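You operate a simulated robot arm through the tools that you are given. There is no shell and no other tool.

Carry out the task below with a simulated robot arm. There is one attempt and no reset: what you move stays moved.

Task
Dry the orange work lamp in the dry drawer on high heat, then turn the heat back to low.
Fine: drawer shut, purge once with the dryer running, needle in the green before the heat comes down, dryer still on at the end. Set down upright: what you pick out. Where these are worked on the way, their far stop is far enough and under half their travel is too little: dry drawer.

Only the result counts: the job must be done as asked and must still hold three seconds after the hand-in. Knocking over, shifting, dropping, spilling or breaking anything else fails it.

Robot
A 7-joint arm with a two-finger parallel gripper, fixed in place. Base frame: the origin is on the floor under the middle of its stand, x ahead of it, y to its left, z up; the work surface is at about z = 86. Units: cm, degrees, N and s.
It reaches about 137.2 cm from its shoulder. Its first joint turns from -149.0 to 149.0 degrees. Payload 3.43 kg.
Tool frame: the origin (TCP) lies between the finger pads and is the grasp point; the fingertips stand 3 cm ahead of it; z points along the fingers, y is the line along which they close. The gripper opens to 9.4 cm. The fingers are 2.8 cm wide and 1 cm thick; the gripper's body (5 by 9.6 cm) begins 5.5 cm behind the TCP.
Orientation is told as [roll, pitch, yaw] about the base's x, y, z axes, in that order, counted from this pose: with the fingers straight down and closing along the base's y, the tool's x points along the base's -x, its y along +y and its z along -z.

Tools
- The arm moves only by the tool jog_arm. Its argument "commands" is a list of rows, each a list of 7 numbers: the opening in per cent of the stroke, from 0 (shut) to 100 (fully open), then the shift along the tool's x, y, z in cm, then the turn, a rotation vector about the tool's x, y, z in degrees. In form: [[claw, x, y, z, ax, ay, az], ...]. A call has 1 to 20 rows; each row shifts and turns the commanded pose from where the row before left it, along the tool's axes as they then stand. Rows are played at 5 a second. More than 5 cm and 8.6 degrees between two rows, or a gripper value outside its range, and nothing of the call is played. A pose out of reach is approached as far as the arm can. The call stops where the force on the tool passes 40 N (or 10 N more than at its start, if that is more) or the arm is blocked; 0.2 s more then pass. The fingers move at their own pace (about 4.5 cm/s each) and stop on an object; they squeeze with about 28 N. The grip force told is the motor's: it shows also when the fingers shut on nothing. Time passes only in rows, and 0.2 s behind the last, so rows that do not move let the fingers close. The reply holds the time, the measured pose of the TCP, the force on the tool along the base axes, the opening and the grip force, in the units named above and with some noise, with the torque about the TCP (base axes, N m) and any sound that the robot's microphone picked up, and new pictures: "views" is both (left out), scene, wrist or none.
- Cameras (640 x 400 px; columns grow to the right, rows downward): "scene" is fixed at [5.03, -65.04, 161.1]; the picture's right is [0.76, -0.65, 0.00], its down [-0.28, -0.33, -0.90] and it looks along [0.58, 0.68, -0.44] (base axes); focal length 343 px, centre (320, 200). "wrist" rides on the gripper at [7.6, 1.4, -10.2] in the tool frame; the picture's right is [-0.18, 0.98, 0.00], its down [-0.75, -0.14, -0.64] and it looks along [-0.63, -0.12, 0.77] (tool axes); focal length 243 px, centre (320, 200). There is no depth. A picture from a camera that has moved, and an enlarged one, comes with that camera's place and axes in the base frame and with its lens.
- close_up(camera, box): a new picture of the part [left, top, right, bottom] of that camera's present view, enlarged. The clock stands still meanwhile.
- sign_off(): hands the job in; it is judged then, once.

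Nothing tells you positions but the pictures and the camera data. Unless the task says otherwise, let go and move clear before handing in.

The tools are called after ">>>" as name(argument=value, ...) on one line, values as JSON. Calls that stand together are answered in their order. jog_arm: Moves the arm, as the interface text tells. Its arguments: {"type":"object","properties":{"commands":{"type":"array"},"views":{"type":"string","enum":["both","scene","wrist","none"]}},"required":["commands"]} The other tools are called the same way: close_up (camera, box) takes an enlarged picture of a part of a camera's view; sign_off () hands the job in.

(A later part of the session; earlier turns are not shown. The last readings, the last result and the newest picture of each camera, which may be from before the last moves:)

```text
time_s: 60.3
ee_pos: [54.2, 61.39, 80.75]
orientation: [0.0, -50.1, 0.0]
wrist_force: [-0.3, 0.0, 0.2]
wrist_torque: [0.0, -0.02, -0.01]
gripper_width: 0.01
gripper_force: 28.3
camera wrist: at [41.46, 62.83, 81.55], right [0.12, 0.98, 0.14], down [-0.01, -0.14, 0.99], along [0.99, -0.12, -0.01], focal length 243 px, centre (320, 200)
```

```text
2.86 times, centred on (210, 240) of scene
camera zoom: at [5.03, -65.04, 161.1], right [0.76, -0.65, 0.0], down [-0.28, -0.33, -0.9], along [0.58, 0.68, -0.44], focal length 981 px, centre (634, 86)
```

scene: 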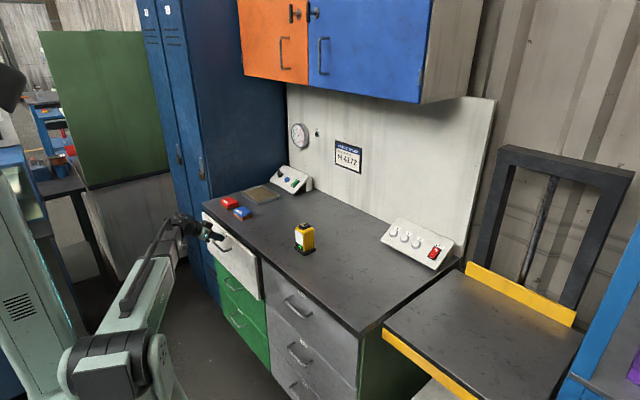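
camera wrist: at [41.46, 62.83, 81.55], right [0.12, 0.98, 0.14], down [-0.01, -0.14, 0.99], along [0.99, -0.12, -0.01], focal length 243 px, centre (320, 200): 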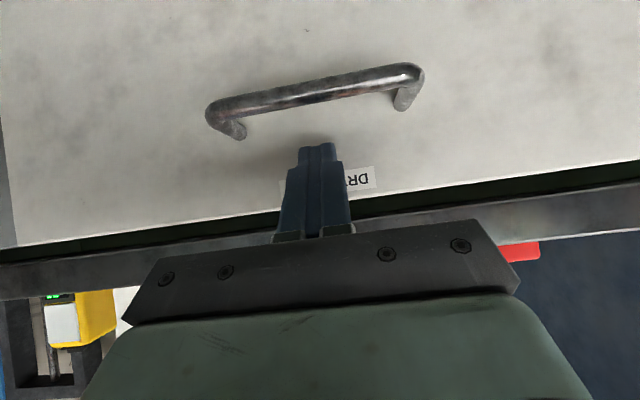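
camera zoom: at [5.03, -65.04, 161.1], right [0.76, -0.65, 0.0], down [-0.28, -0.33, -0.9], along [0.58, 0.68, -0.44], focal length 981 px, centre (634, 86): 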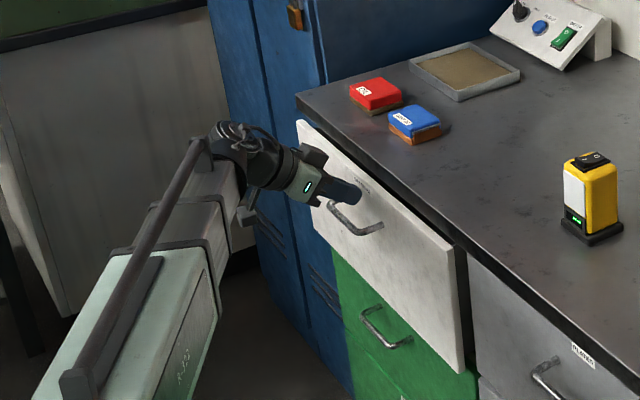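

Nearly closed, with about 3 cm left. I'll push slowly until the resistance rises.

>>> jog_arm(commands=[[0, -0.45, 0, 0.536, 0, 0, 0], [0, -0.45, 0, 0.536, 0, 0, 0], [0, -0.32, 0, 0.383, 0, 0, 0], [0, -0.32, 0, 0.383, 0, 0, 0], [0, -0.257, 0, 0.306, 0, 0, 0], [0, -0.193, 0, 0.23, 0, 0, 0]])

>>> close_up(camera="scene", box=[190, 190, 290, 310])

```text
time_s: 61.9
ee_pos: [56.77, 61.41, 80.68]
orientation: [0.1, -49.7, 0.0]
wrist_force: [-11.5, 1.2, 3.7]
wrist_torque: [-0.01, -0.01, 0.03]
gripper_width: 0.01
gripper_force: 28.1
stopped in row 6: the force on the tool passed its limit at 42 N (the readings are from after the stop); the commanded pose is now the measured one
camera wrist: at [44.16, 62.75, 81.58], right [0.12, 0.98, 0.14], down [0.0, -0.14, 0.99], along [0.99, -0.12, -0.01], focal length 243 px, centre (320, 200)
```

scene: 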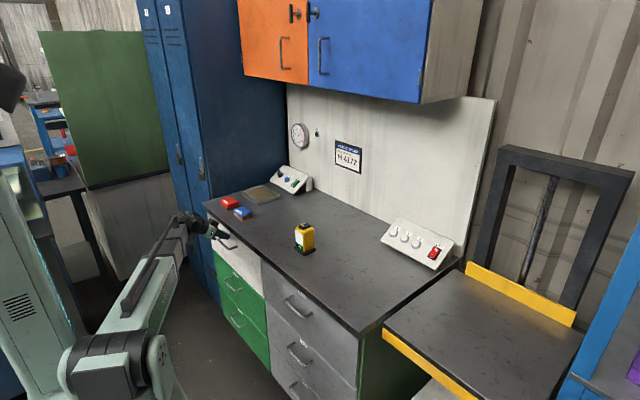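
wrist: 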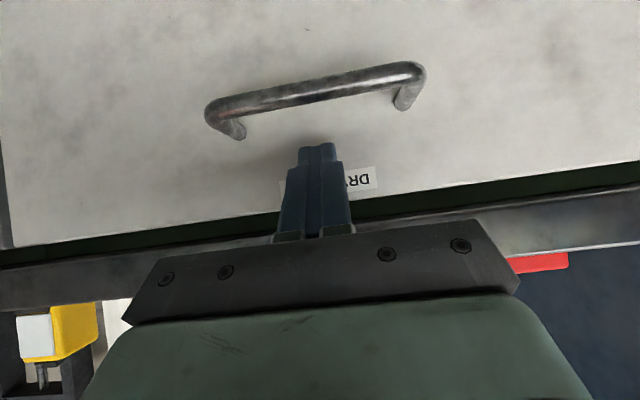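

```text
3.33 times, centred on (240, 250) of scene
camera zoom: at [5.03, -65.04, 161.1], right [0.76, -0.65, 0.0], down [-0.28, -0.33, -0.9], along [0.58, 0.68, -0.44], focal length 1144 px, centre (587, 33)
```

zoom: 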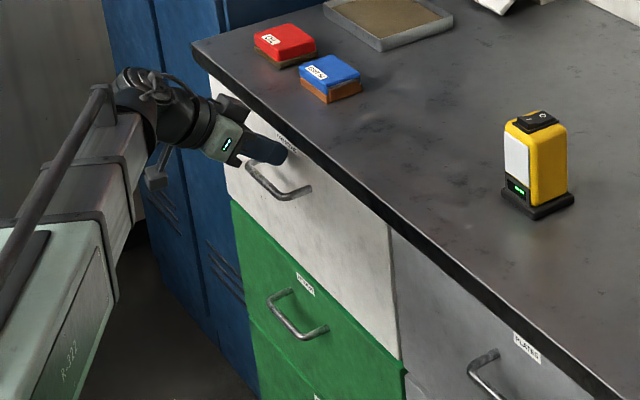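

The drawer front is flush with its neighbours, so it's shut. I'll back away and rise, then look at the panel and gauge.

>>> jog_arm(commands=[[0, 0.643, 0, -0.766, 0, 0, 0], [0, 1.29, 0, -1.53, 0, 0, 0], [0, 1.93, 0, -2.3, 0, 0, 0], [0, 1.93, 0, -2.3, 0, 0, 0], [0, -2.3, 0, -1.93, 0, 0, 0], [0, -3.06, 0, -2.57, 0, 0, 0], [0, -3.06, 0, -2.57, 0, 0, 0], [0, -3.06, 0, -2.57, 0, 0, 0], [0, -3.06, 0, -2.57, 0, 0, 0], [0, -3.06, 0, -2.57, 0, 0, 0], [0, -3.06, 0, -2.57, 0, 0, 0], [0, -3.06, 0, -2.57, 0, 0, 0]])

>>> close_up(camera="scene", box=[195, 190, 275, 270])

>>> close_up(camera="scene", box=[265, 110, 345, 200])

```text
time_s: 64.5
ee_pos: [47.95, 61.49, 111.71]
orientation: [0.0, -49.8, 0.2]
wrist_force: [-0.8, -0.7, -0.6]
wrist_torque: [0.02, 0.04, 0.02]
gripper_width: 0.01
gripper_force: 28.5
camera wrist: at [35.34, 62.79, 112.55], right [0.12, 0.98, 0.14], down [0.0, -0.14, 0.99], along [0.99, -0.12, -0.01], focal length 243 px, centre (320, 200)
```

scene: 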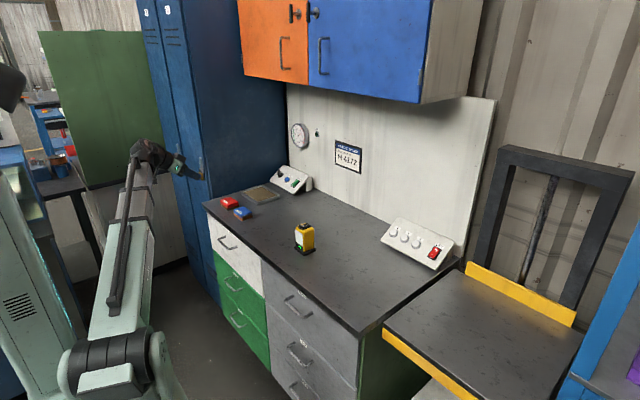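
wrist: 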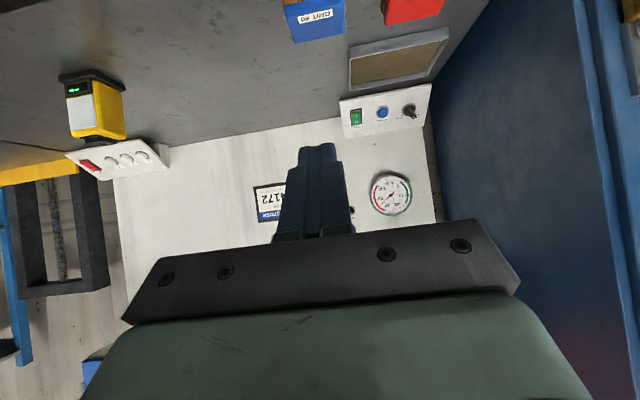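

```text
5.00 times, centred on (235, 230) of scene
camera zoom: at [5.03, -65.04, 161.1], right [0.76, -0.65, 0.0], down [-0.28, -0.33, -0.9], along [0.58, 0.68, -0.44], focal length 1716 px, centre (745, 50)
```

zoom: 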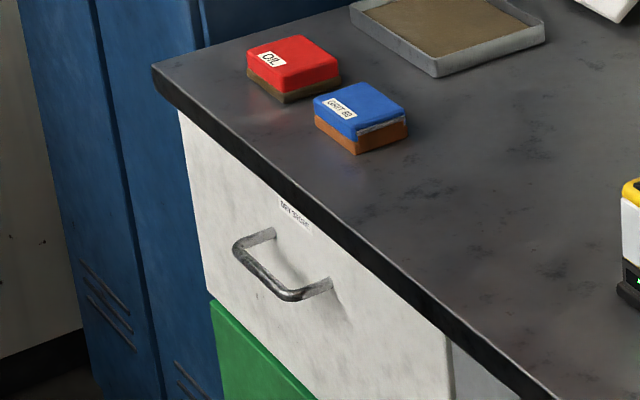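

```text
4.44 times, centred on (305, 155) of scene
camera zoom: at [5.03, -65.04, 161.1], right [0.76, -0.65, 0.0], down [-0.28, -0.33, -0.9], along [0.58, 0.68, -0.44], focal length 1526 px, centre (387, 400)
```

zoom: 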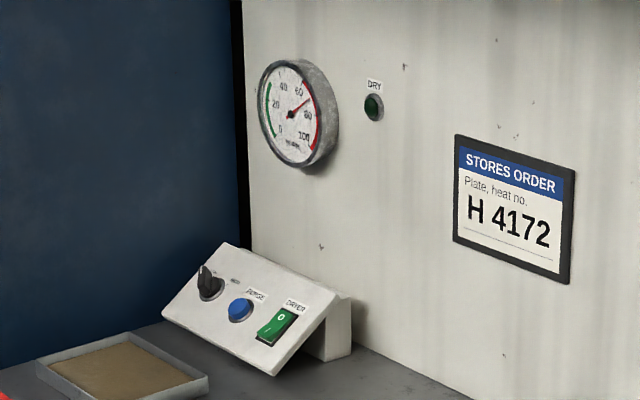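

I'll compare the drawer with its original closed view using the same crop.

>>> close_up(camera="scene", box=[195, 190, 275, 260])

>>> close_up(camera="scene", box=[265, 160, 325, 200])

>>> close_up(camera="wrist", box=[330, 70, 450, 150])

```text
5.71 times, centred on (235, 225) of scene
camera zoom: at [5.03, -65.04, 161.1], right [0.76, -0.65, 0.0], down [-0.28, -0.33, -0.9], along [0.58, 0.68, -0.44], focal length 1962 px, centre (806, 57)
```

zoom: 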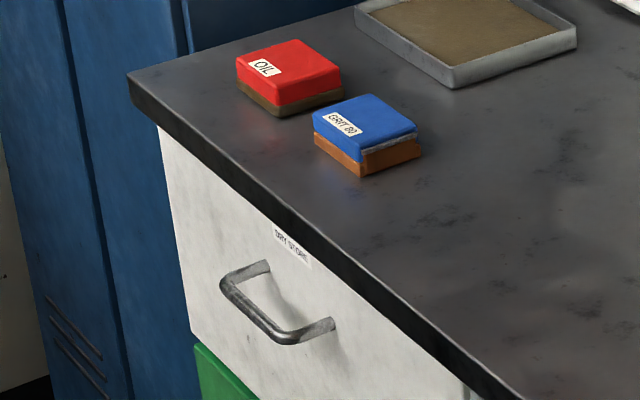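

```text
10.00 times, centred on (295, 180) of scene
camera zoom: at [5.03, -65.04, 161.1], right [0.76, -0.65, 0.0], down [-0.28, -0.33, -0.9], along [0.58, 0.68, -0.44], focal length 3433 px, centre (570, 400)
```

zoom: 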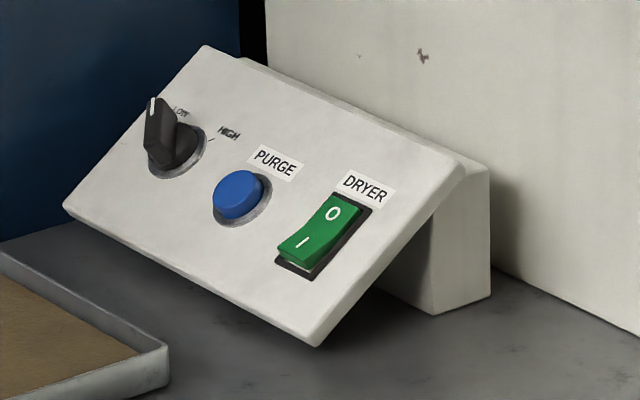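

```text
5.00 times, centred on (390, 110) of wrist
camera zoom: at [35.34, 62.79, 112.55], right [0.12, 0.98, 0.14], down [0.0, -0.14, 0.99], along [0.99, -0.12, -0.01], focal length 1213 px, centre (-30, 650)
```

zoom: 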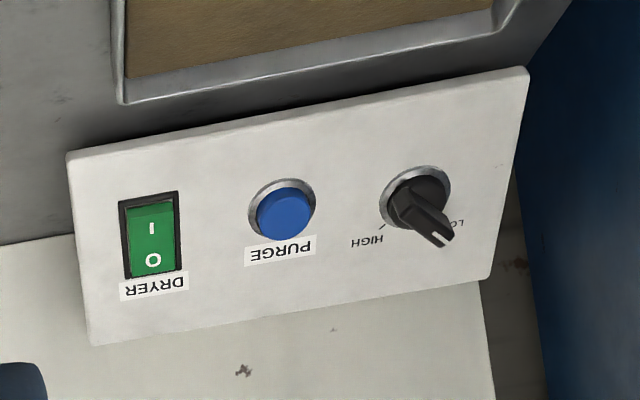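

The drawer view matches the original closed one, and the gauge still reads high. I place the panel face on a 35° slope, with the knob near (102.4, 81.6, 91), purge near (101.7, 74.8, 90.5) and the rocker near (101.9, 67.7, 90.7). I'll go closer for a better look at the knob.

>>> jog_arm(commands=[[0, 0, 0, 0, 0, 5, 0], [0, 0, 0, 0, 0, 5, 0], [0, 0, 0, 0, 0, 5, 0], [0, -1.3, 0.7, 1.2, 0, 0, 0], [0, -2.62, 1.45, 2.54, 0, 0, 0], [0, -2.62, 1.45, 2.54, 0, 0, 0], [0, -2.62, 1.45, 2.54, 0, 0, 0], [0, -2.62, 1.45, 2.54, 0, 0, 0], [0, -2.62, 1.45, 2.54, 0, 0, 0], [0, -2.62, 1.45, 2.54, 0, 0, 0], [0, -2.62, 1.45, 2.54, 0, 0, 0], [0, -2.62, 1.45, 2.54, 0, 0, 0]])

>>> close_up(camera="wrist", box=[240, 60, 480, 220])

```text
time_s: 67.1
ee_pos: [78.46, 73.79, 106.62]
orientation: [0.2, -34.8, 0.0]
wrist_force: [-0.9, 0.0, 0.6]
wrist_torque: [0.0, 0.0, 0.04]
gripper_width: 0.03
gripper_force: 28.1
camera wrist: at [66.53, 75.08, 110.88], right [0.15, 0.98, 0.11], down [0.25, -0.14, 0.96], along [0.96, -0.12, -0.27], focal length 243 px, centre (320, 200)
```

scene: 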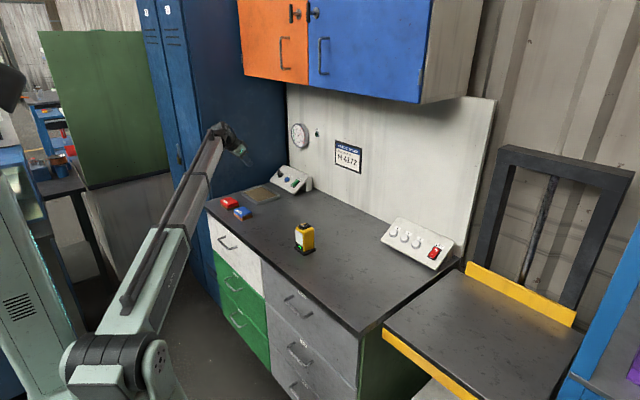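
wrist: 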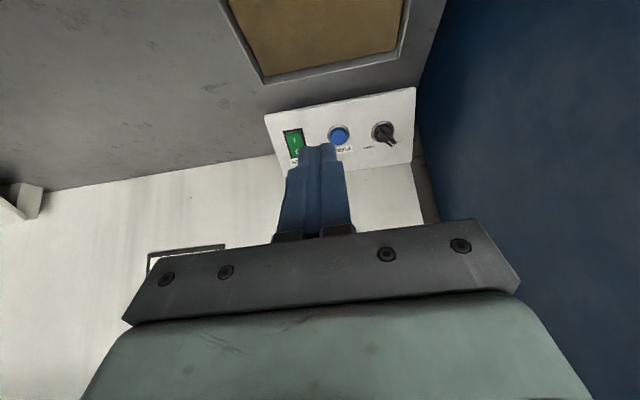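

```text
2.50 times, centred on (360, 140) of wrist
camera zoom: at [66.53, 75.08, 110.88], right [0.15, 0.98, 0.11], down [0.25, -0.14, 0.96], along [0.96, -0.12, -0.27], focal length 606 px, centre (220, 350)
```

zoom: 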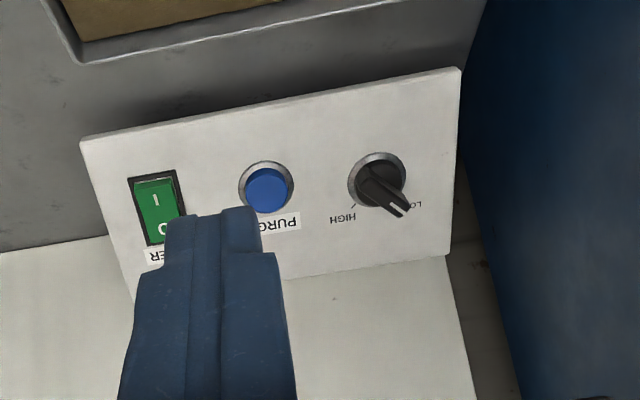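

>>> close_up(camera="wrist", box=[350, 105, 420, 160])

>>> close_up(camera="scene", box=[268, 160, 308, 190])

```text
7.27 times, centred on (385, 132) of wrist
camera zoom: at [66.53, 75.08, 110.88], right [0.15, 0.98, 0.11], down [0.25, -0.14, 0.96], along [0.96, -0.12, -0.27], focal length 1764 px, centre (-153, 691)
```

zoom: 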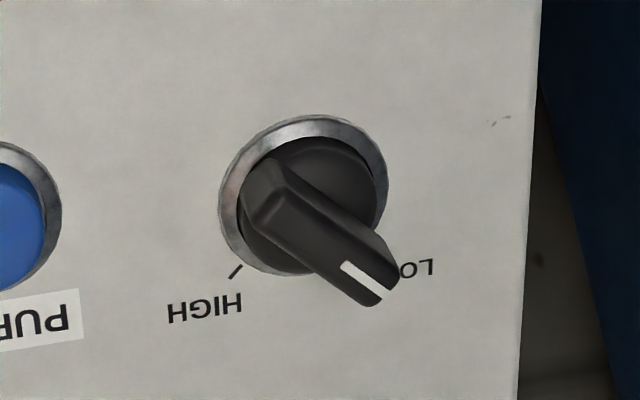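

```text
13.33 times, centred on (288, 175) of scene
camera zoom: at [5.03, -65.04, 161.1], right [0.76, -0.65, 0.0], down [-0.28, -0.33, -0.9], along [0.58, 0.68, -0.44], focal length 4577 px, centre (747, 533)
```

zoom: 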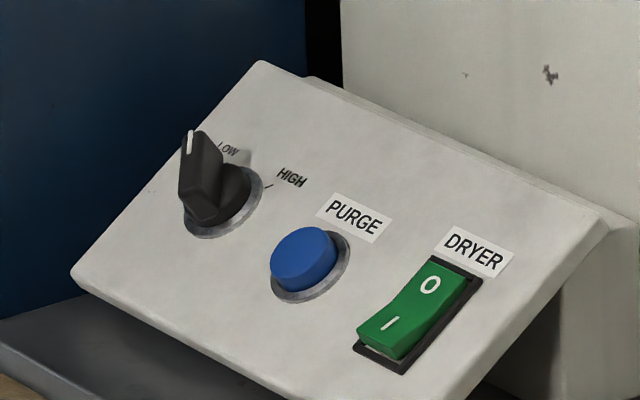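

The knob is a disc with a grip bar across it, pointing 45° left to LOW. HIGH is 45° to the right. I plan to push the bar's rear half toward +y with closed fingertips, so I'll move to a hover point between the purge button and the knob.

>>> jog_arm(commands=[[0, -0.84, 0.46, 1.61, 0, 0, 0], [0, -1.68, 0.92, 3.22, 0, 0, 0], [0, -1.68, 0.92, 3.22, 0, 0, 0], [0, -1.68, 0.92, 3.22, 0, 0, 0], [0, -1.68, 0.92, 3.22, 0, 0, 0], [0, -0.84, 0.46, 1.61, 0, 0, 0]])

>>> close_up(camera="scene", box=[250, 130, 330, 200])

>>> close_up(camera="wrist", box=[230, 40, 500, 240])

```text
time_s: 68.5
ee_pos: [94.63, 78.23, 98.28]
orientation: [0.2, -34.8, 0.0]
wrist_force: [0.3, -0.5, 0.3]
wrist_torque: [-0.01, 0.02, 0.02]
gripper_width: 0.0
gripper_force: 28.2
camera wrist: at [82.69, 79.61, 102.4], right [0.15, 0.98, 0.11], down [0.25, -0.14, 0.96], along [0.96, -0.12, -0.27], focal length 243 px, centre (320, 200)
```

scene: 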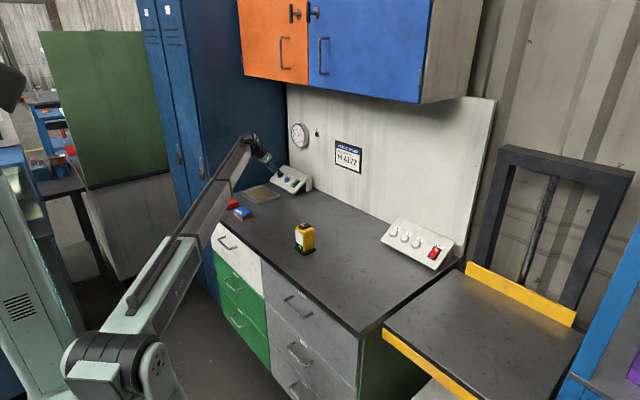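
wrist: 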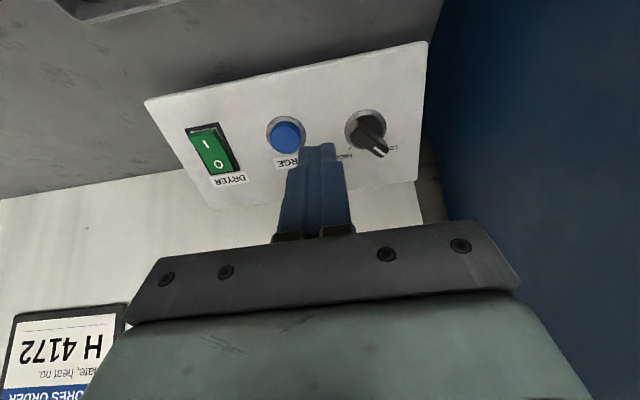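

```text
5.71 times, centred on (290, 165) of scene
camera zoom: at [5.03, -65.04, 161.1], right [0.76, -0.65, 0.0], down [-0.28, -0.33, -0.9], along [0.58, 0.68, -0.44], focal length 1962 px, centre (491, 400)
```

zoom: 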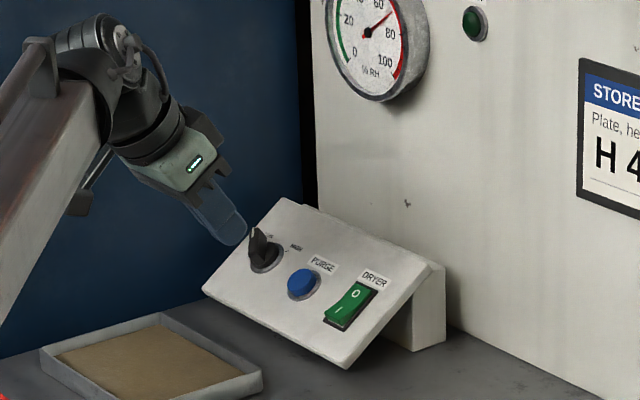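

```text
2.00 times, centred on (365, 140) of wrist
camera zoom: at [82.69, 79.61, 102.4], right [0.15, 0.98, 0.11], down [0.25, -0.14, 0.96], along [0.96, -0.12, -0.27], focal length 485 px, centre (230, 320)
```

zoom: 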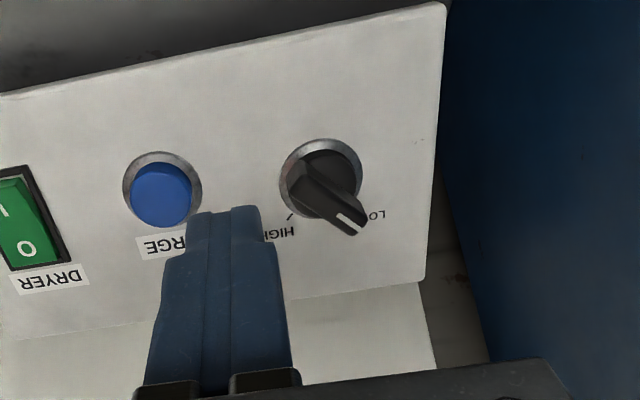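

The hand reaches comfortably, and the geometry agrees: the tip is 3.6 cm right of the knob axis and 7.4 cm above the face. I'll descend 6 cm along the face normal.

>>> jog_arm(commands=[[0, 0, 0, 1.5, 0, 0, 0], [0, 0, 0, 2.0, 0, 0, 0], [0, 0, 0, 1.5, 0, 0, 0], [0, 0, 0, 0.9, 0, 0, 0]])

>>> close_up(camera="scene", box=[265, 155, 315, 195])

>>> close_up(camera="wrist", box=[230, 40, 500, 240])

```text
time_s: 69.5
ee_pos: [98.02, 78.41, 93.33]
orientation: [-0.1, -34.7, 0.1]
wrist_force: [0.4, 0.2, -0.2]
wrist_torque: [0.04, -0.02, 0.01]
gripper_width: 0.02
gripper_force: 27.7
camera wrist: at [86.02, 79.74, 97.51], right [0.15, 0.98, 0.11], down [0.25, -0.14, 0.96], along [0.96, -0.12, -0.27], focal length 243 px, centre (320, 200)
```

scene: 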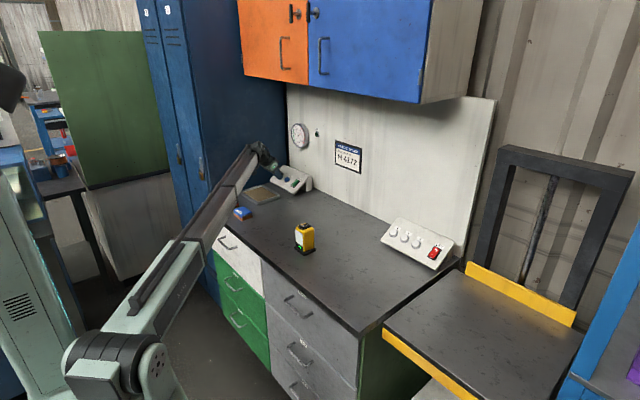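
wrist: 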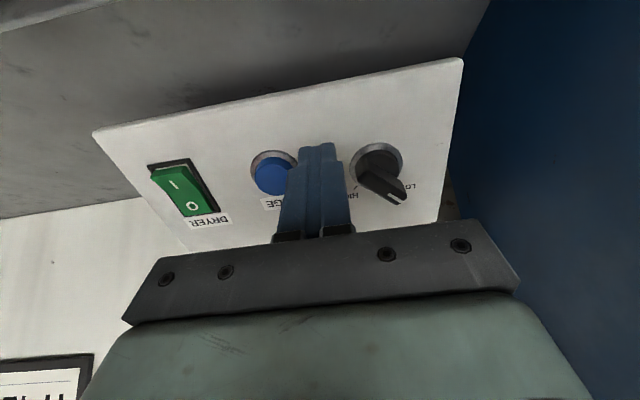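

```text
10.00 times, centred on (290, 175) of scene
camera zoom: at [5.03, -65.04, 161.1], right [0.76, -0.65, 0.0], down [-0.28, -0.33, -0.9], along [0.58, 0.68, -0.44], focal length 3433 px, centre (620, 450)
```

zoom: 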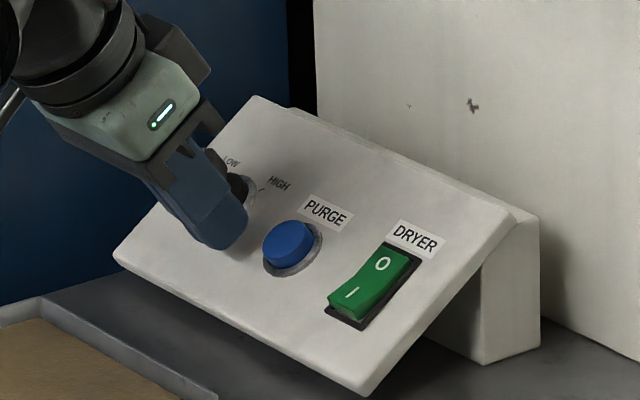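

```text
2.00 times, centred on (365, 140) of wrist
camera zoom: at [86.02, 79.74, 97.51], right [0.15, 0.98, 0.11], down [0.25, -0.14, 0.96], along [0.96, -0.12, -0.27], focal length 485 px, centre (230, 320)
```

zoom: 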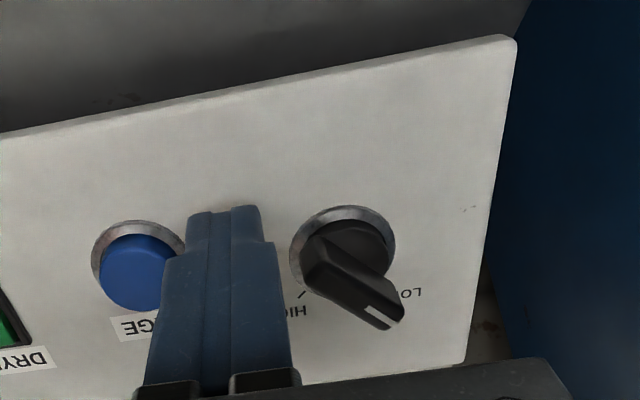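

The fingertip sits between the purge button and the knob without touching either. I'll push toward +y in small steps and watch the bar.

>>> jog_arm(commands=[[0, 0, 0.5, 0, 0, 0, 0], [0, 0, 0.5, 0, 0, 0, 0], [0, 0, 0.4, 0, 0, 0, 0]], views="wrist")

>>> close_up(camera="wrist", box=[230, 40, 500, 240])

```text
time_s: 70.3
ee_pos: [98.04, 79.39, 93.18]
orientation: [-0.2, -34.7, 0.0]
wrist_force: [-8.4, -16.7, -2.2]
wrist_torque: [-0.19, 0.16, -0.29]
gripper_width: 0.0
gripper_force: 28.0
camera wrist: at [85.99, 80.86, 97.51], right [0.15, 0.98, 0.1], down [0.26, -0.14, 0.96], along [0.95, -0.12, -0.27], focal length 243 px, centre (320, 200)
```

wrist: 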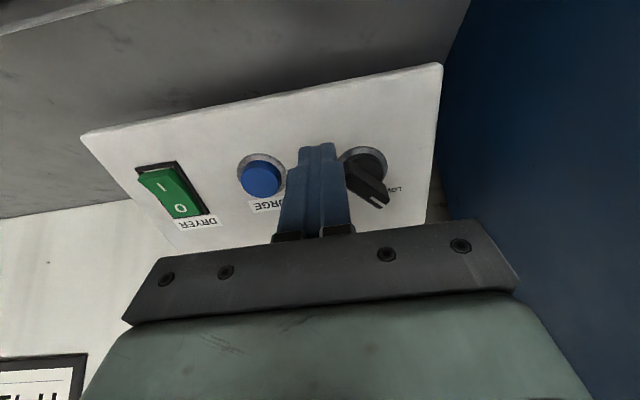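

```text
2.00 times, centred on (365, 140) of wrist
camera zoom: at [85.99, 80.86, 97.51], right [0.15, 0.98, 0.1], down [0.26, -0.14, 0.96], along [0.95, -0.12, -0.27], focal length 485 px, centre (230, 320)
```

zoom: 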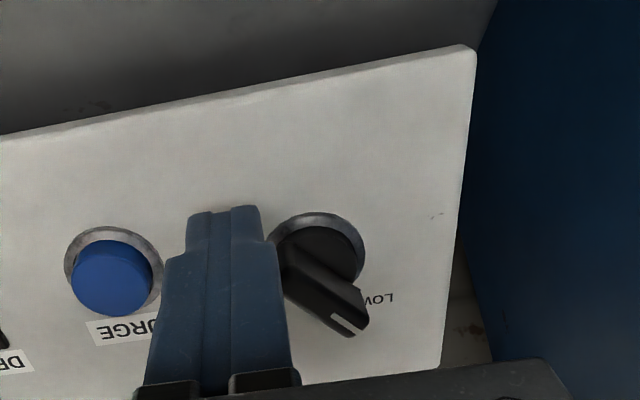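

The force points down-slope, so the tip is bearing on the round base of the knob rather than on the bar's side. I'll back off, raise the tip 0.6 cm and shift 0.5 cm up-slope to catch the bar's side, then push again.

>>> jog_arm(commands=[[0, 0, -0.7, 0, 0, 0, 0], [0, 0, -0.7, 0, 0, 0, 0], [0, -0.5, 0, -0.6, 0, 0, 0], [0, 0, 0.5, 0, 0, 0, 0], [0, 0, 0.5, 0, 0, 0, 0], [0, 0, 0.4, 0, 0, 0, 0]], views="none")

>>> close_up(camera="wrist", box=[230, 40, 500, 240])

>>> close_up(camera="scene", box=[265, 155, 315, 195])

```text
time_s: 71.7
ee_pos: [98.01, 79.55, 94.17]
orientation: [-0.2, -34.5, 0.0]
wrist_force: [-7.5, -15.9, -1.5]
wrist_torque: [-0.31, 0.11, -0.23]
gripper_width: 0.01
gripper_force: 27.8
```

```text
2.00 times, centred on (365, 140) of wrist
camera zoom: at [86.03, 80.84, 98.27], right [0.15, 0.98, 0.1], down [0.25, -0.14, 0.96], along [0.95, -0.12, -0.27], focal length 485 px, centre (230, 320)
```

zoom: 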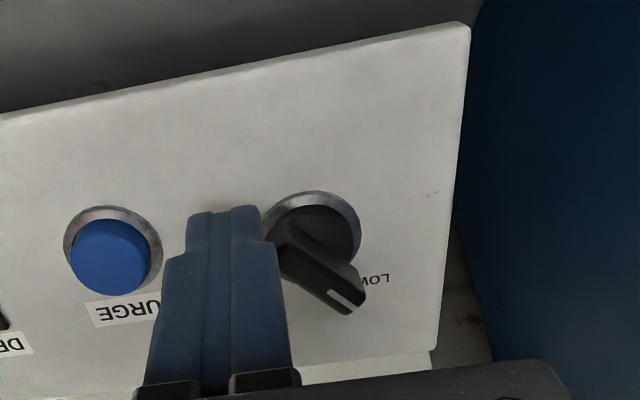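

```text
10.00 times, centred on (290, 175) of scene
camera zoom: at [5.03, -65.04, 161.1], right [0.76, -0.65, 0.0], down [-0.28, -0.33, -0.9], along [0.58, 0.68, -0.44], focal length 3433 px, centre (620, 450)
```

zoom: 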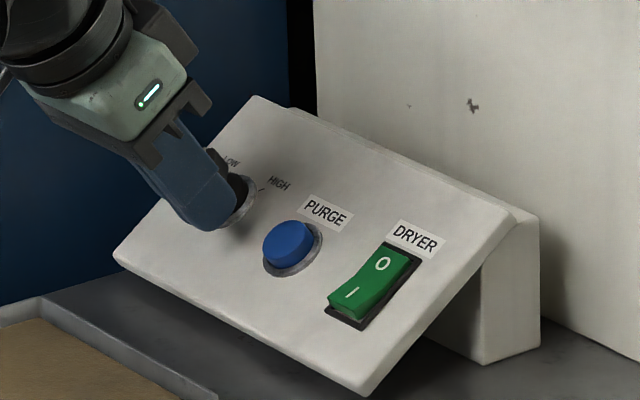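

It is still catching the end of the bar. I'll shift another 0.6 cm up-slope so the flat of the finger meets the bar's corner, then push again.

>>> jog_arm(commands=[[0, 0, -0.7, 0, 0, 0, 0], [0, 0, -0.6, 0, 0, 0, 0], [0, -0.65, 0, 0, 0, 0, 0], [0, 0, 0.5, 0, 0, 0, 0], [0, 0, 0.5, 0, 0, 0, 0], [0, 0, 0.4, 0, 0, 0, 0]], views="none")

>>> close_up(camera="wrist", box=[230, 40, 500, 240])

>>> close_up(camera="scene", box=[265, 155, 315, 195])

```text
time_s: 73.1
ee_pos: [98.58, 79.57, 94.4]
orientation: [-0.3, -34.6, 0.1]
wrist_force: [-10.6, -20.2, -4.3]
wrist_torque: [-0.46, 0.29, -0.18]
gripper_width: 0.0
gripper_force: 28.1
```

```text
2.00 times, centred on (365, 140) of wrist
camera zoom: at [86.53, 80.9, 98.64], right [0.15, 0.98, 0.1], down [0.26, -0.14, 0.96], along [0.95, -0.12, -0.27], focal length 485 px, centre (230, 320)
```

zoom: 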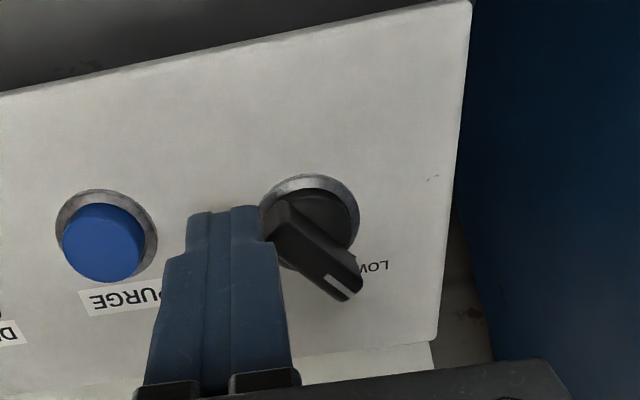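

```text
10.00 times, centred on (290, 175) of scene
camera zoom: at [5.03, -65.04, 161.1], right [0.76, -0.65, 0.0], down [-0.28, -0.33, -0.9], along [0.58, 0.68, -0.44], focal length 3433 px, centre (620, 450)
```

zoom: 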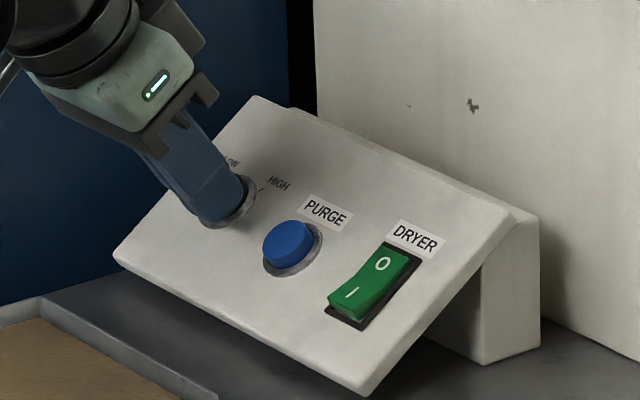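

I now read this as friction jamming: pushing straight along y at the bar's rear corner lies within the friction cone. I'll back off, move the finger up-slope to the other side of the bar's rear half, and then push diagonally, square to the bar.

>>> jog_arm(commands=[[0, 0, -0.6, 0, 0, 0, 0], [0, 0, -0.5, 0, 0, 0, 0], [0, -1.0, 0, 0, 0, 0, 0], [0, -1.0, 0, 0, 0, 0, 0], [0, -0.8, 0, 0, 0, 0, 0], [0, 0, 0.5, 0, 0, 0, 0]], views="none")

>>> close_up(camera="wrist", box=[230, 40, 500, 240])

>>> close_up(camera="scene", box=[265, 155, 315, 195])

```text
time_s: 74.5
ee_pos: [100.96, 79.41, 96.03]
orientation: [0.1, -34.7, 0.0]
wrist_force: [-0.4, -0.1, -0.4]
wrist_torque: [0.0, 0.01, -0.03]
gripper_width: 0.0
gripper_force: 28.4
```

```text
2.00 times, centred on (365, 140) of wrist
camera zoom: at [88.91, 80.6, 100.26], right [0.15, 0.98, 0.11], down [0.25, -0.14, 0.96], along [0.96, -0.12, -0.27], focal length 485 px, centre (230, 320)
```

zoom: 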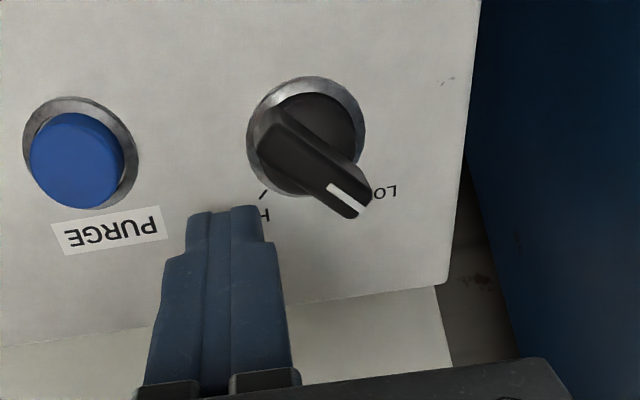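

```text
10.00 times, centred on (290, 175) of scene
camera zoom: at [5.03, -65.04, 161.1], right [0.76, -0.65, 0.0], down [-0.28, -0.33, -0.9], along [0.58, 0.68, -0.44], focal length 3433 px, centre (620, 450)
```

zoom: 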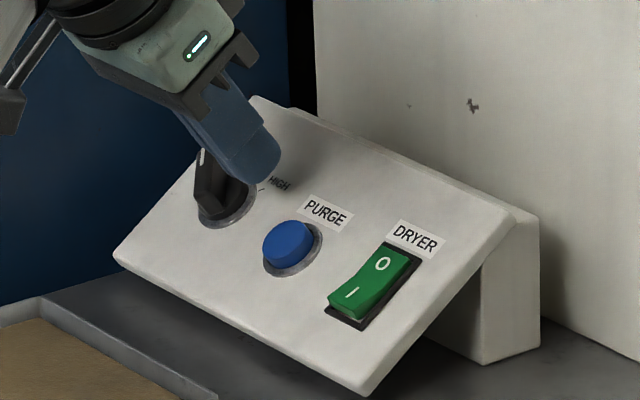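

Clear view now: the bar is still at LOW and the finger is up-slope of the bar's rear half. I'll push diagonally toward +y and down-slope.

>>> jog_arm(commands=[[0, 0.35, 0.35, 0, 0, 0, 0], [0, 0.35, 0.35, 0, 0, 0, 0], [0, 0.35, 0.3, 0, 0, 0, 0]], views="none")

>>> close_up(camera="wrist", box=[230, 40, 500, 240])

```text
time_s: 75.3
ee_pos: [99.94, 80.23, 95.42]
orientation: [-0.1, -34.7, 0.2]
wrist_force: [-1.6, -4.8, -0.7]
wrist_torque: [-0.16, 0.03, -0.05]
gripper_width: 0.01
gripper_force: 28.0
```

```text
2.00 times, centred on (365, 140) of wrist
camera zoom: at [87.98, 81.57, 99.67], right [0.15, 0.98, 0.1], down [0.25, -0.14, 0.96], along [0.96, -0.12, -0.27], focal length 485 px, centre (230, 320)
```

zoom: 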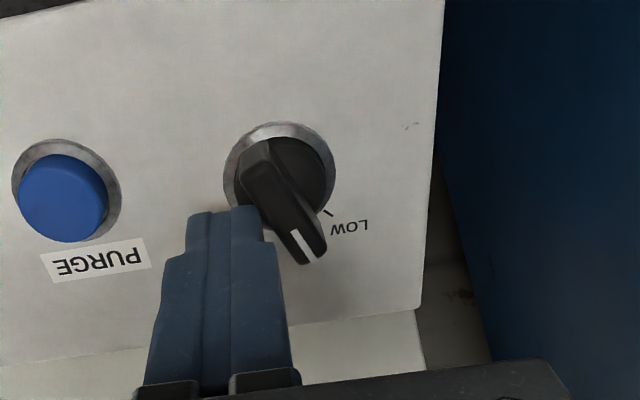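

The bar is turning, now about 20–25° left of centre with only about 5 N. I'll continue along the arc.

>>> jog_arm(commands=[[0, 0.3, 0.25, 0, 0, 0, 0], [0, 0.3, 0.25, 0, 0, 0, 0]], views="none")

>>> close_up(camera="wrist", box=[230, 40, 500, 240])

```text
time_s: 75.9
ee_pos: [99.7, 80.52, 95.29]
orientation: [-0.1, -34.9, 0.0]
wrist_force: [6.1, -12.8, 4.9]
wrist_torque: [-0.25, -0.16, -0.2]
gripper_width: 0.01
gripper_force: 28.5
```

```text
2.00 times, centred on (365, 140) of wrist
camera zoom: at [87.71, 81.89, 99.45], right [0.15, 0.98, 0.1], down [0.25, -0.14, 0.96], along [0.96, -0.12, -0.27], focal length 485 px, centre (230, 320)
```

zoom: 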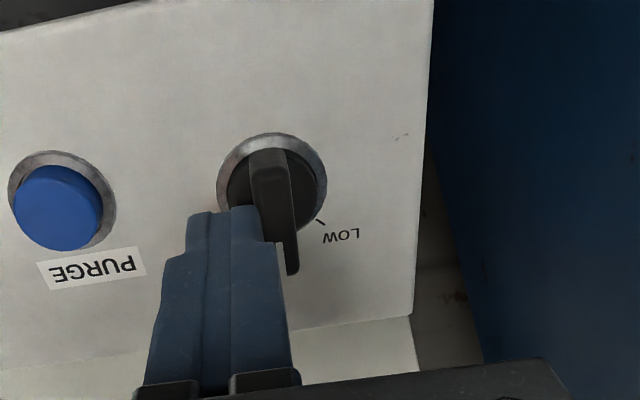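

The bar has reached the middle, flush against the finger. For the second half I'll back off, move down-slope so I bear only on the bar's rear end, and push toward +y.

>>> jog_arm(commands=[[0, 0, -0.5, 0, 0, 0, 0], [0, 0, -0.5, 0, 0, 0, 0], [0, 1.0, 0, 0, 0, 0, 0], [0, 0.95, 0, 0, 0, 0, 0], [0, 0, 0.4, 0, 0, 0, 0], [0, 0, 0.4, 0, 0, 0, 0]], views="none")

>>> close_up(camera="wrist", box=[230, 40, 500, 240])

```text
time_s: 77.3
ee_pos: [97.93, 80.64, 94.07]
orientation: [0.0, -34.7, -0.1]
wrist_force: [-0.5, -3.2, 0.0]
wrist_torque: [-0.02, 0.02, -0.04]
gripper_width: 0.0
gripper_force: 28.2
```

```text
2.00 times, centred on (365, 140) of wrist
camera zoom: at [85.94, 81.86, 98.23], right [0.15, 0.98, 0.1], down [0.25, -0.14, 0.96], along [0.96, -0.12, -0.27], focal length 485 px, centre (230, 320)
```

zoom: 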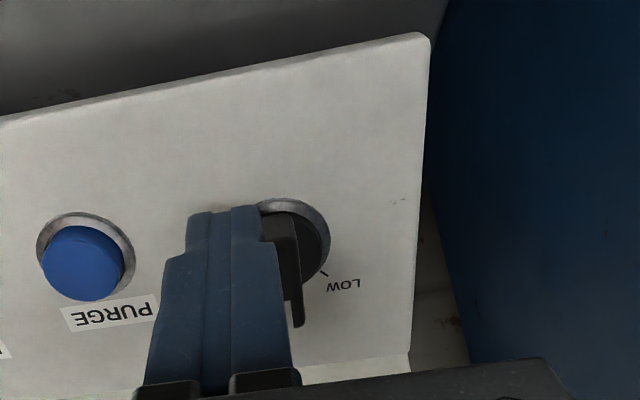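

Light contact at the rear end. I'll keep pushing toward +y.

>>> jog_arm(commands=[[0, 0, 0.3, 0, 0, 0, 0], [0, 0, 0.3, 0, 0, 0, 0], [0, 0, 0.3, 0, 0, 0, 0]], views="none")

>>> close_up(camera="wrist", box=[230, 40, 500, 240])

>>> close_up(camera="scene", box=[265, 155, 315, 195])

```text
time_s: 78.1
ee_pos: [97.83, 81.08, 93.89]
orientation: [-0.5, -34.3, 0.1]
wrist_force: [-23.7, -31.5, -9.9]
wrist_torque: [-0.39, 0.48, -0.47]
gripper_width: 0.0
gripper_force: 28.0
```

```text
2.00 times, centred on (365, 140) of wrist
camera zoom: at [85.78, 82.45, 98.17], right [0.16, 0.98, 0.1], down [0.26, -0.14, 0.96], along [0.95, -0.12, -0.28], focal length 485 px, centre (230, 320)
```

zoom: 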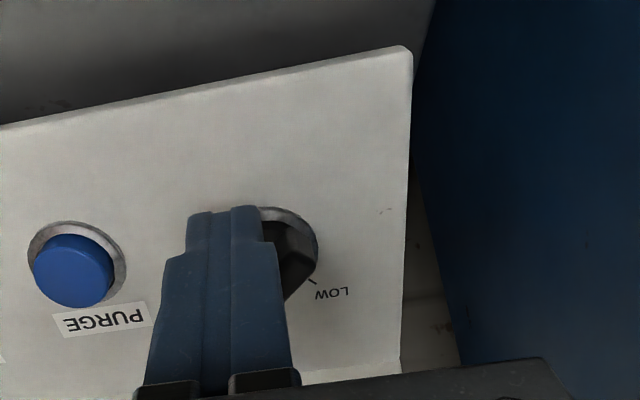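

```text
10.00 times, centred on (290, 175) of scene
camera zoom: at [5.03, -65.04, 161.1], right [0.76, -0.65, 0.0], down [-0.28, -0.33, -0.9], along [0.58, 0.68, -0.44], focal length 3433 px, centre (620, 450)
```

zoom: 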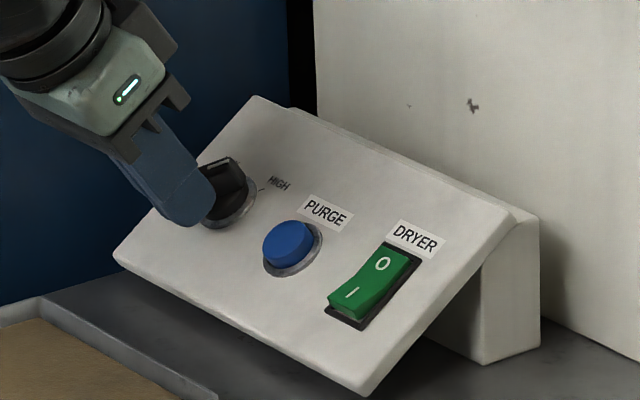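

The resistance rose and the bar now leans to the right. I'll back off and lift to see its position clearly.

>>> jog_arm(commands=[[0, 0, -0.7, 0, 0, 0, 0], [0, 0.5, -0.7, 0, 0, 0, 0], [0, 0.5, -0.5, -2, 0, 0, 0], [0, 0, -0.5, -3, 0, 0, 0]], views="none")

>>> close_up(camera="wrist", box=[230, 40, 500, 240])

>>> close_up(camera="scene", box=[265, 155, 315, 195])

```text
time_s: 79.1
ee_pos: [94.13, 79.22, 97.72]
orientation: [0.0, -34.8, 0.1]
wrist_force: [-0.1, 0.2, 0.0]
wrist_torque: [0.02, 0.01, -0.02]
gripper_width: 0.01
gripper_force: 28.3
```

```text
2.00 times, centred on (365, 140) of wrist
camera zoom: at [82.23, 80.47, 101.82], right [0.15, 0.98, 0.11], down [0.25, -0.14, 0.96], along [0.96, -0.12, -0.27], focal length 485 px, centre (230, 320)
```

zoom: 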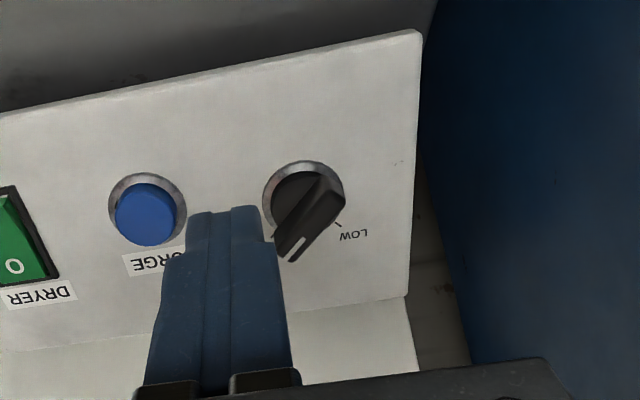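

```text
10.00 times, centred on (290, 175) of scene
camera zoom: at [5.03, -65.04, 161.1], right [0.76, -0.65, 0.0], down [-0.28, -0.33, -0.9], along [0.58, 0.68, -0.44], focal length 3433 px, centre (620, 450)
```

zoom: 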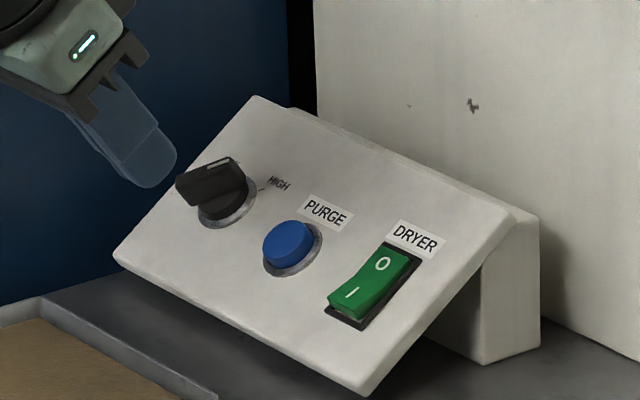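

>>> close_up(camera="wrist", box=[350, 105, 420, 160])

>>> close_up(camera="scene", box=[275, 165, 305, 185])

```text
7.27 times, centred on (385, 132) of wrist
camera zoom: at [82.23, 80.47, 101.82], right [0.15, 0.98, 0.11], down [0.25, -0.14, 0.96], along [0.96, -0.12, -0.27], focal length 1764 px, centre (-153, 691)
```

zoom: 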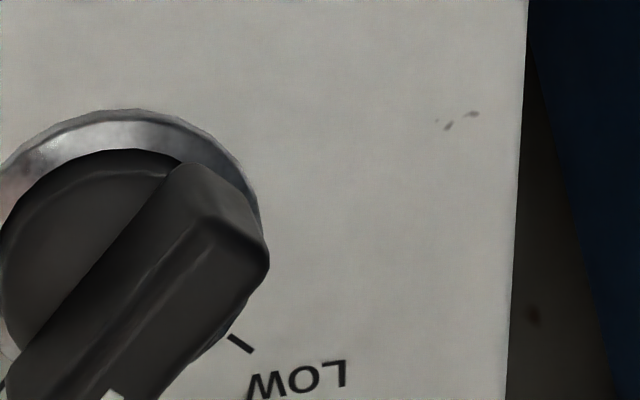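

```text
16.00 times, centred on (290, 175) of scene
camera zoom: at [5.03, -65.04, 161.1], right [0.76, -0.65, 0.0], down [-0.28, -0.33, -0.9], along [0.58, 0.68, -0.44], focal length 5493 px, centre (800, 600)
```

zoom: 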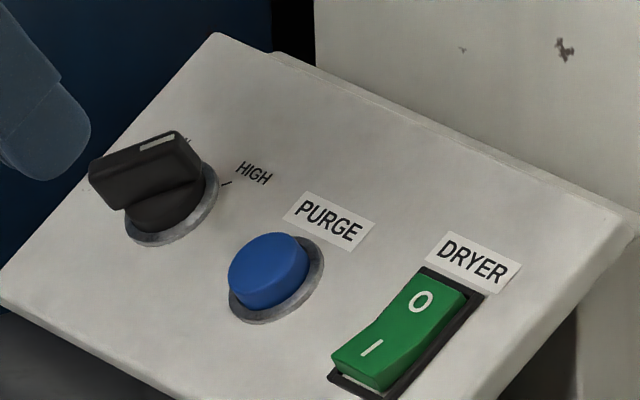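

The pointer is now at HIGH against its stop. Next is the DRYER rocker, so I'll move across above it.

>>> jog_arm(commands=[[0, 0, -2, 0, 0, 0, 0], [0, 0, -3, 0, 0, 0, 0], [0, 0, -3, 0, 0, 0, 0], [0, 0, -2.4, 0, 0, 0, 0], [0, 0, -1, 0, 0, 0, 0]])

>>> close_up(camera="wrist", box=[230, 40, 500, 240])

>>> close_up(camera="scene", box=[265, 155, 325, 195])

```text
time_s: 80.3
ee_pos: [94.36, 67.75, 97.57]
orientation: [-0.1, -34.7, 0.1]
wrist_force: [0.2, -0.2, 0.3]
wrist_torque: [0.02, 0.03, -0.02]
gripper_width: 0.0
gripper_force: 27.7
camera wrist: at [82.29, 68.99, 101.77], right [0.15, 0.98, 0.11], down [0.25, -0.14, 0.96], along [0.96, -0.12, -0.27], focal length 243 px, centre (320, 200)
```

scene: 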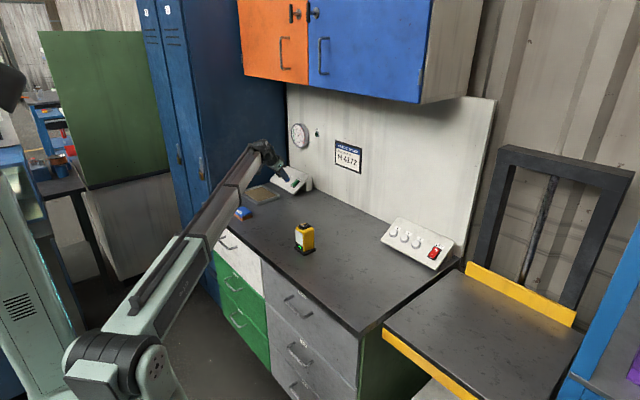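
wrist: 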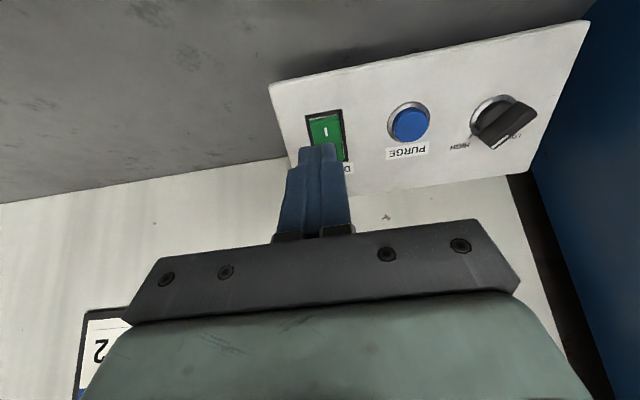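

```text
2.00 times, centred on (365, 140) of wrist
camera zoom: at [82.29, 68.99, 101.77], right [0.15, 0.98, 0.11], down [0.25, -0.14, 0.96], along [0.96, -0.12, -0.27], focal length 485 px, centre (230, 320)
```

zoom: 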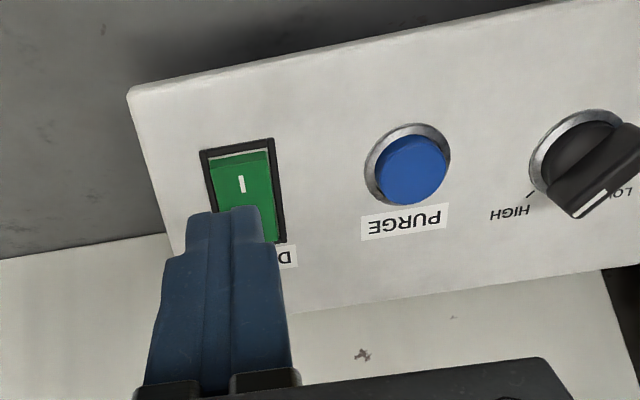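

```text
10.00 times, centred on (295, 175) of scene
camera zoom: at [5.03, -65.04, 161.1], right [0.76, -0.65, 0.0], down [-0.28, -0.33, -0.9], along [0.58, 0.68, -0.44], focal length 3433 px, centre (570, 450)
```

zoom: 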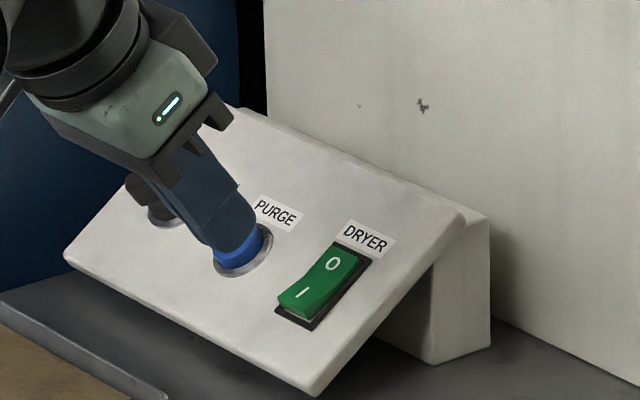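

I see the rocker's raised "I" end at about y=67.8, and the knob clearly points at HIGH. I'll descend onto the I end.

>>> jog_arm(commands=[[0, -0.3, 0, 1.5, 0, 0, 0], [0, -0.3, 0, 2.0, 0, 0, 0], [0, 0, 0, 1.2, 0, 0, 0], [0, 0, 0, 0.4, 0, 0, 0]], views="none")

>>> close_up(camera="scene", box=[265, 155, 325, 195])

>>> close_up(camera="wrist", box=[230, 40, 500, 240])

```text
time_s: 81.3
ee_pos: [97.66, 67.72, 93.76]
orientation: [0.0, -34.7, 0.0]
wrist_force: [0.0, 0.2, -0.5]
wrist_torque: [0.0, -0.02, -0.02]
gripper_width: 0.0
gripper_force: 28.0
```

```text
10.00 times, centred on (295, 175) of scene
camera zoom: at [5.03, -65.04, 161.1], right [0.76, -0.65, 0.0], down [-0.28, -0.33, -0.9], along [0.58, 0.68, -0.44], focal length 3433 px, centre (570, 450)
```

zoom: 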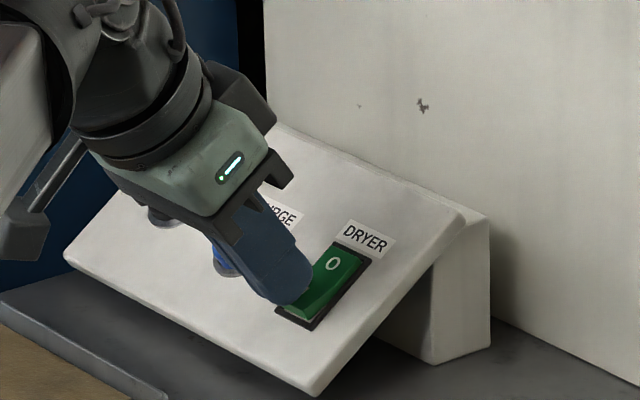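

```text
2.00 times, centred on (365, 140) of wrist
camera zoom: at [85.71, 69.07, 97.9], right [0.15, 0.98, 0.11], down [0.25, -0.14, 0.96], along [0.96, -0.12, -0.27], focal length 485 px, centre (230, 320)
```

zoom: 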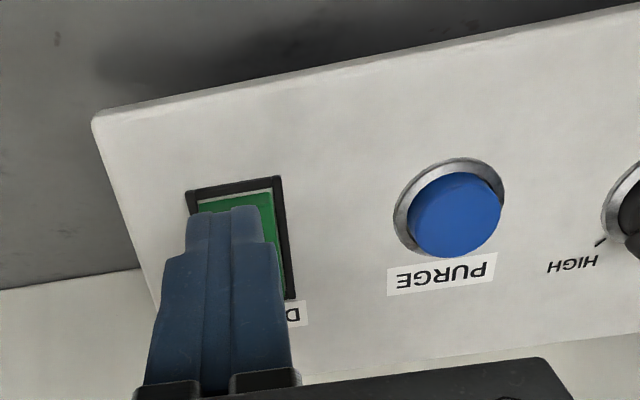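

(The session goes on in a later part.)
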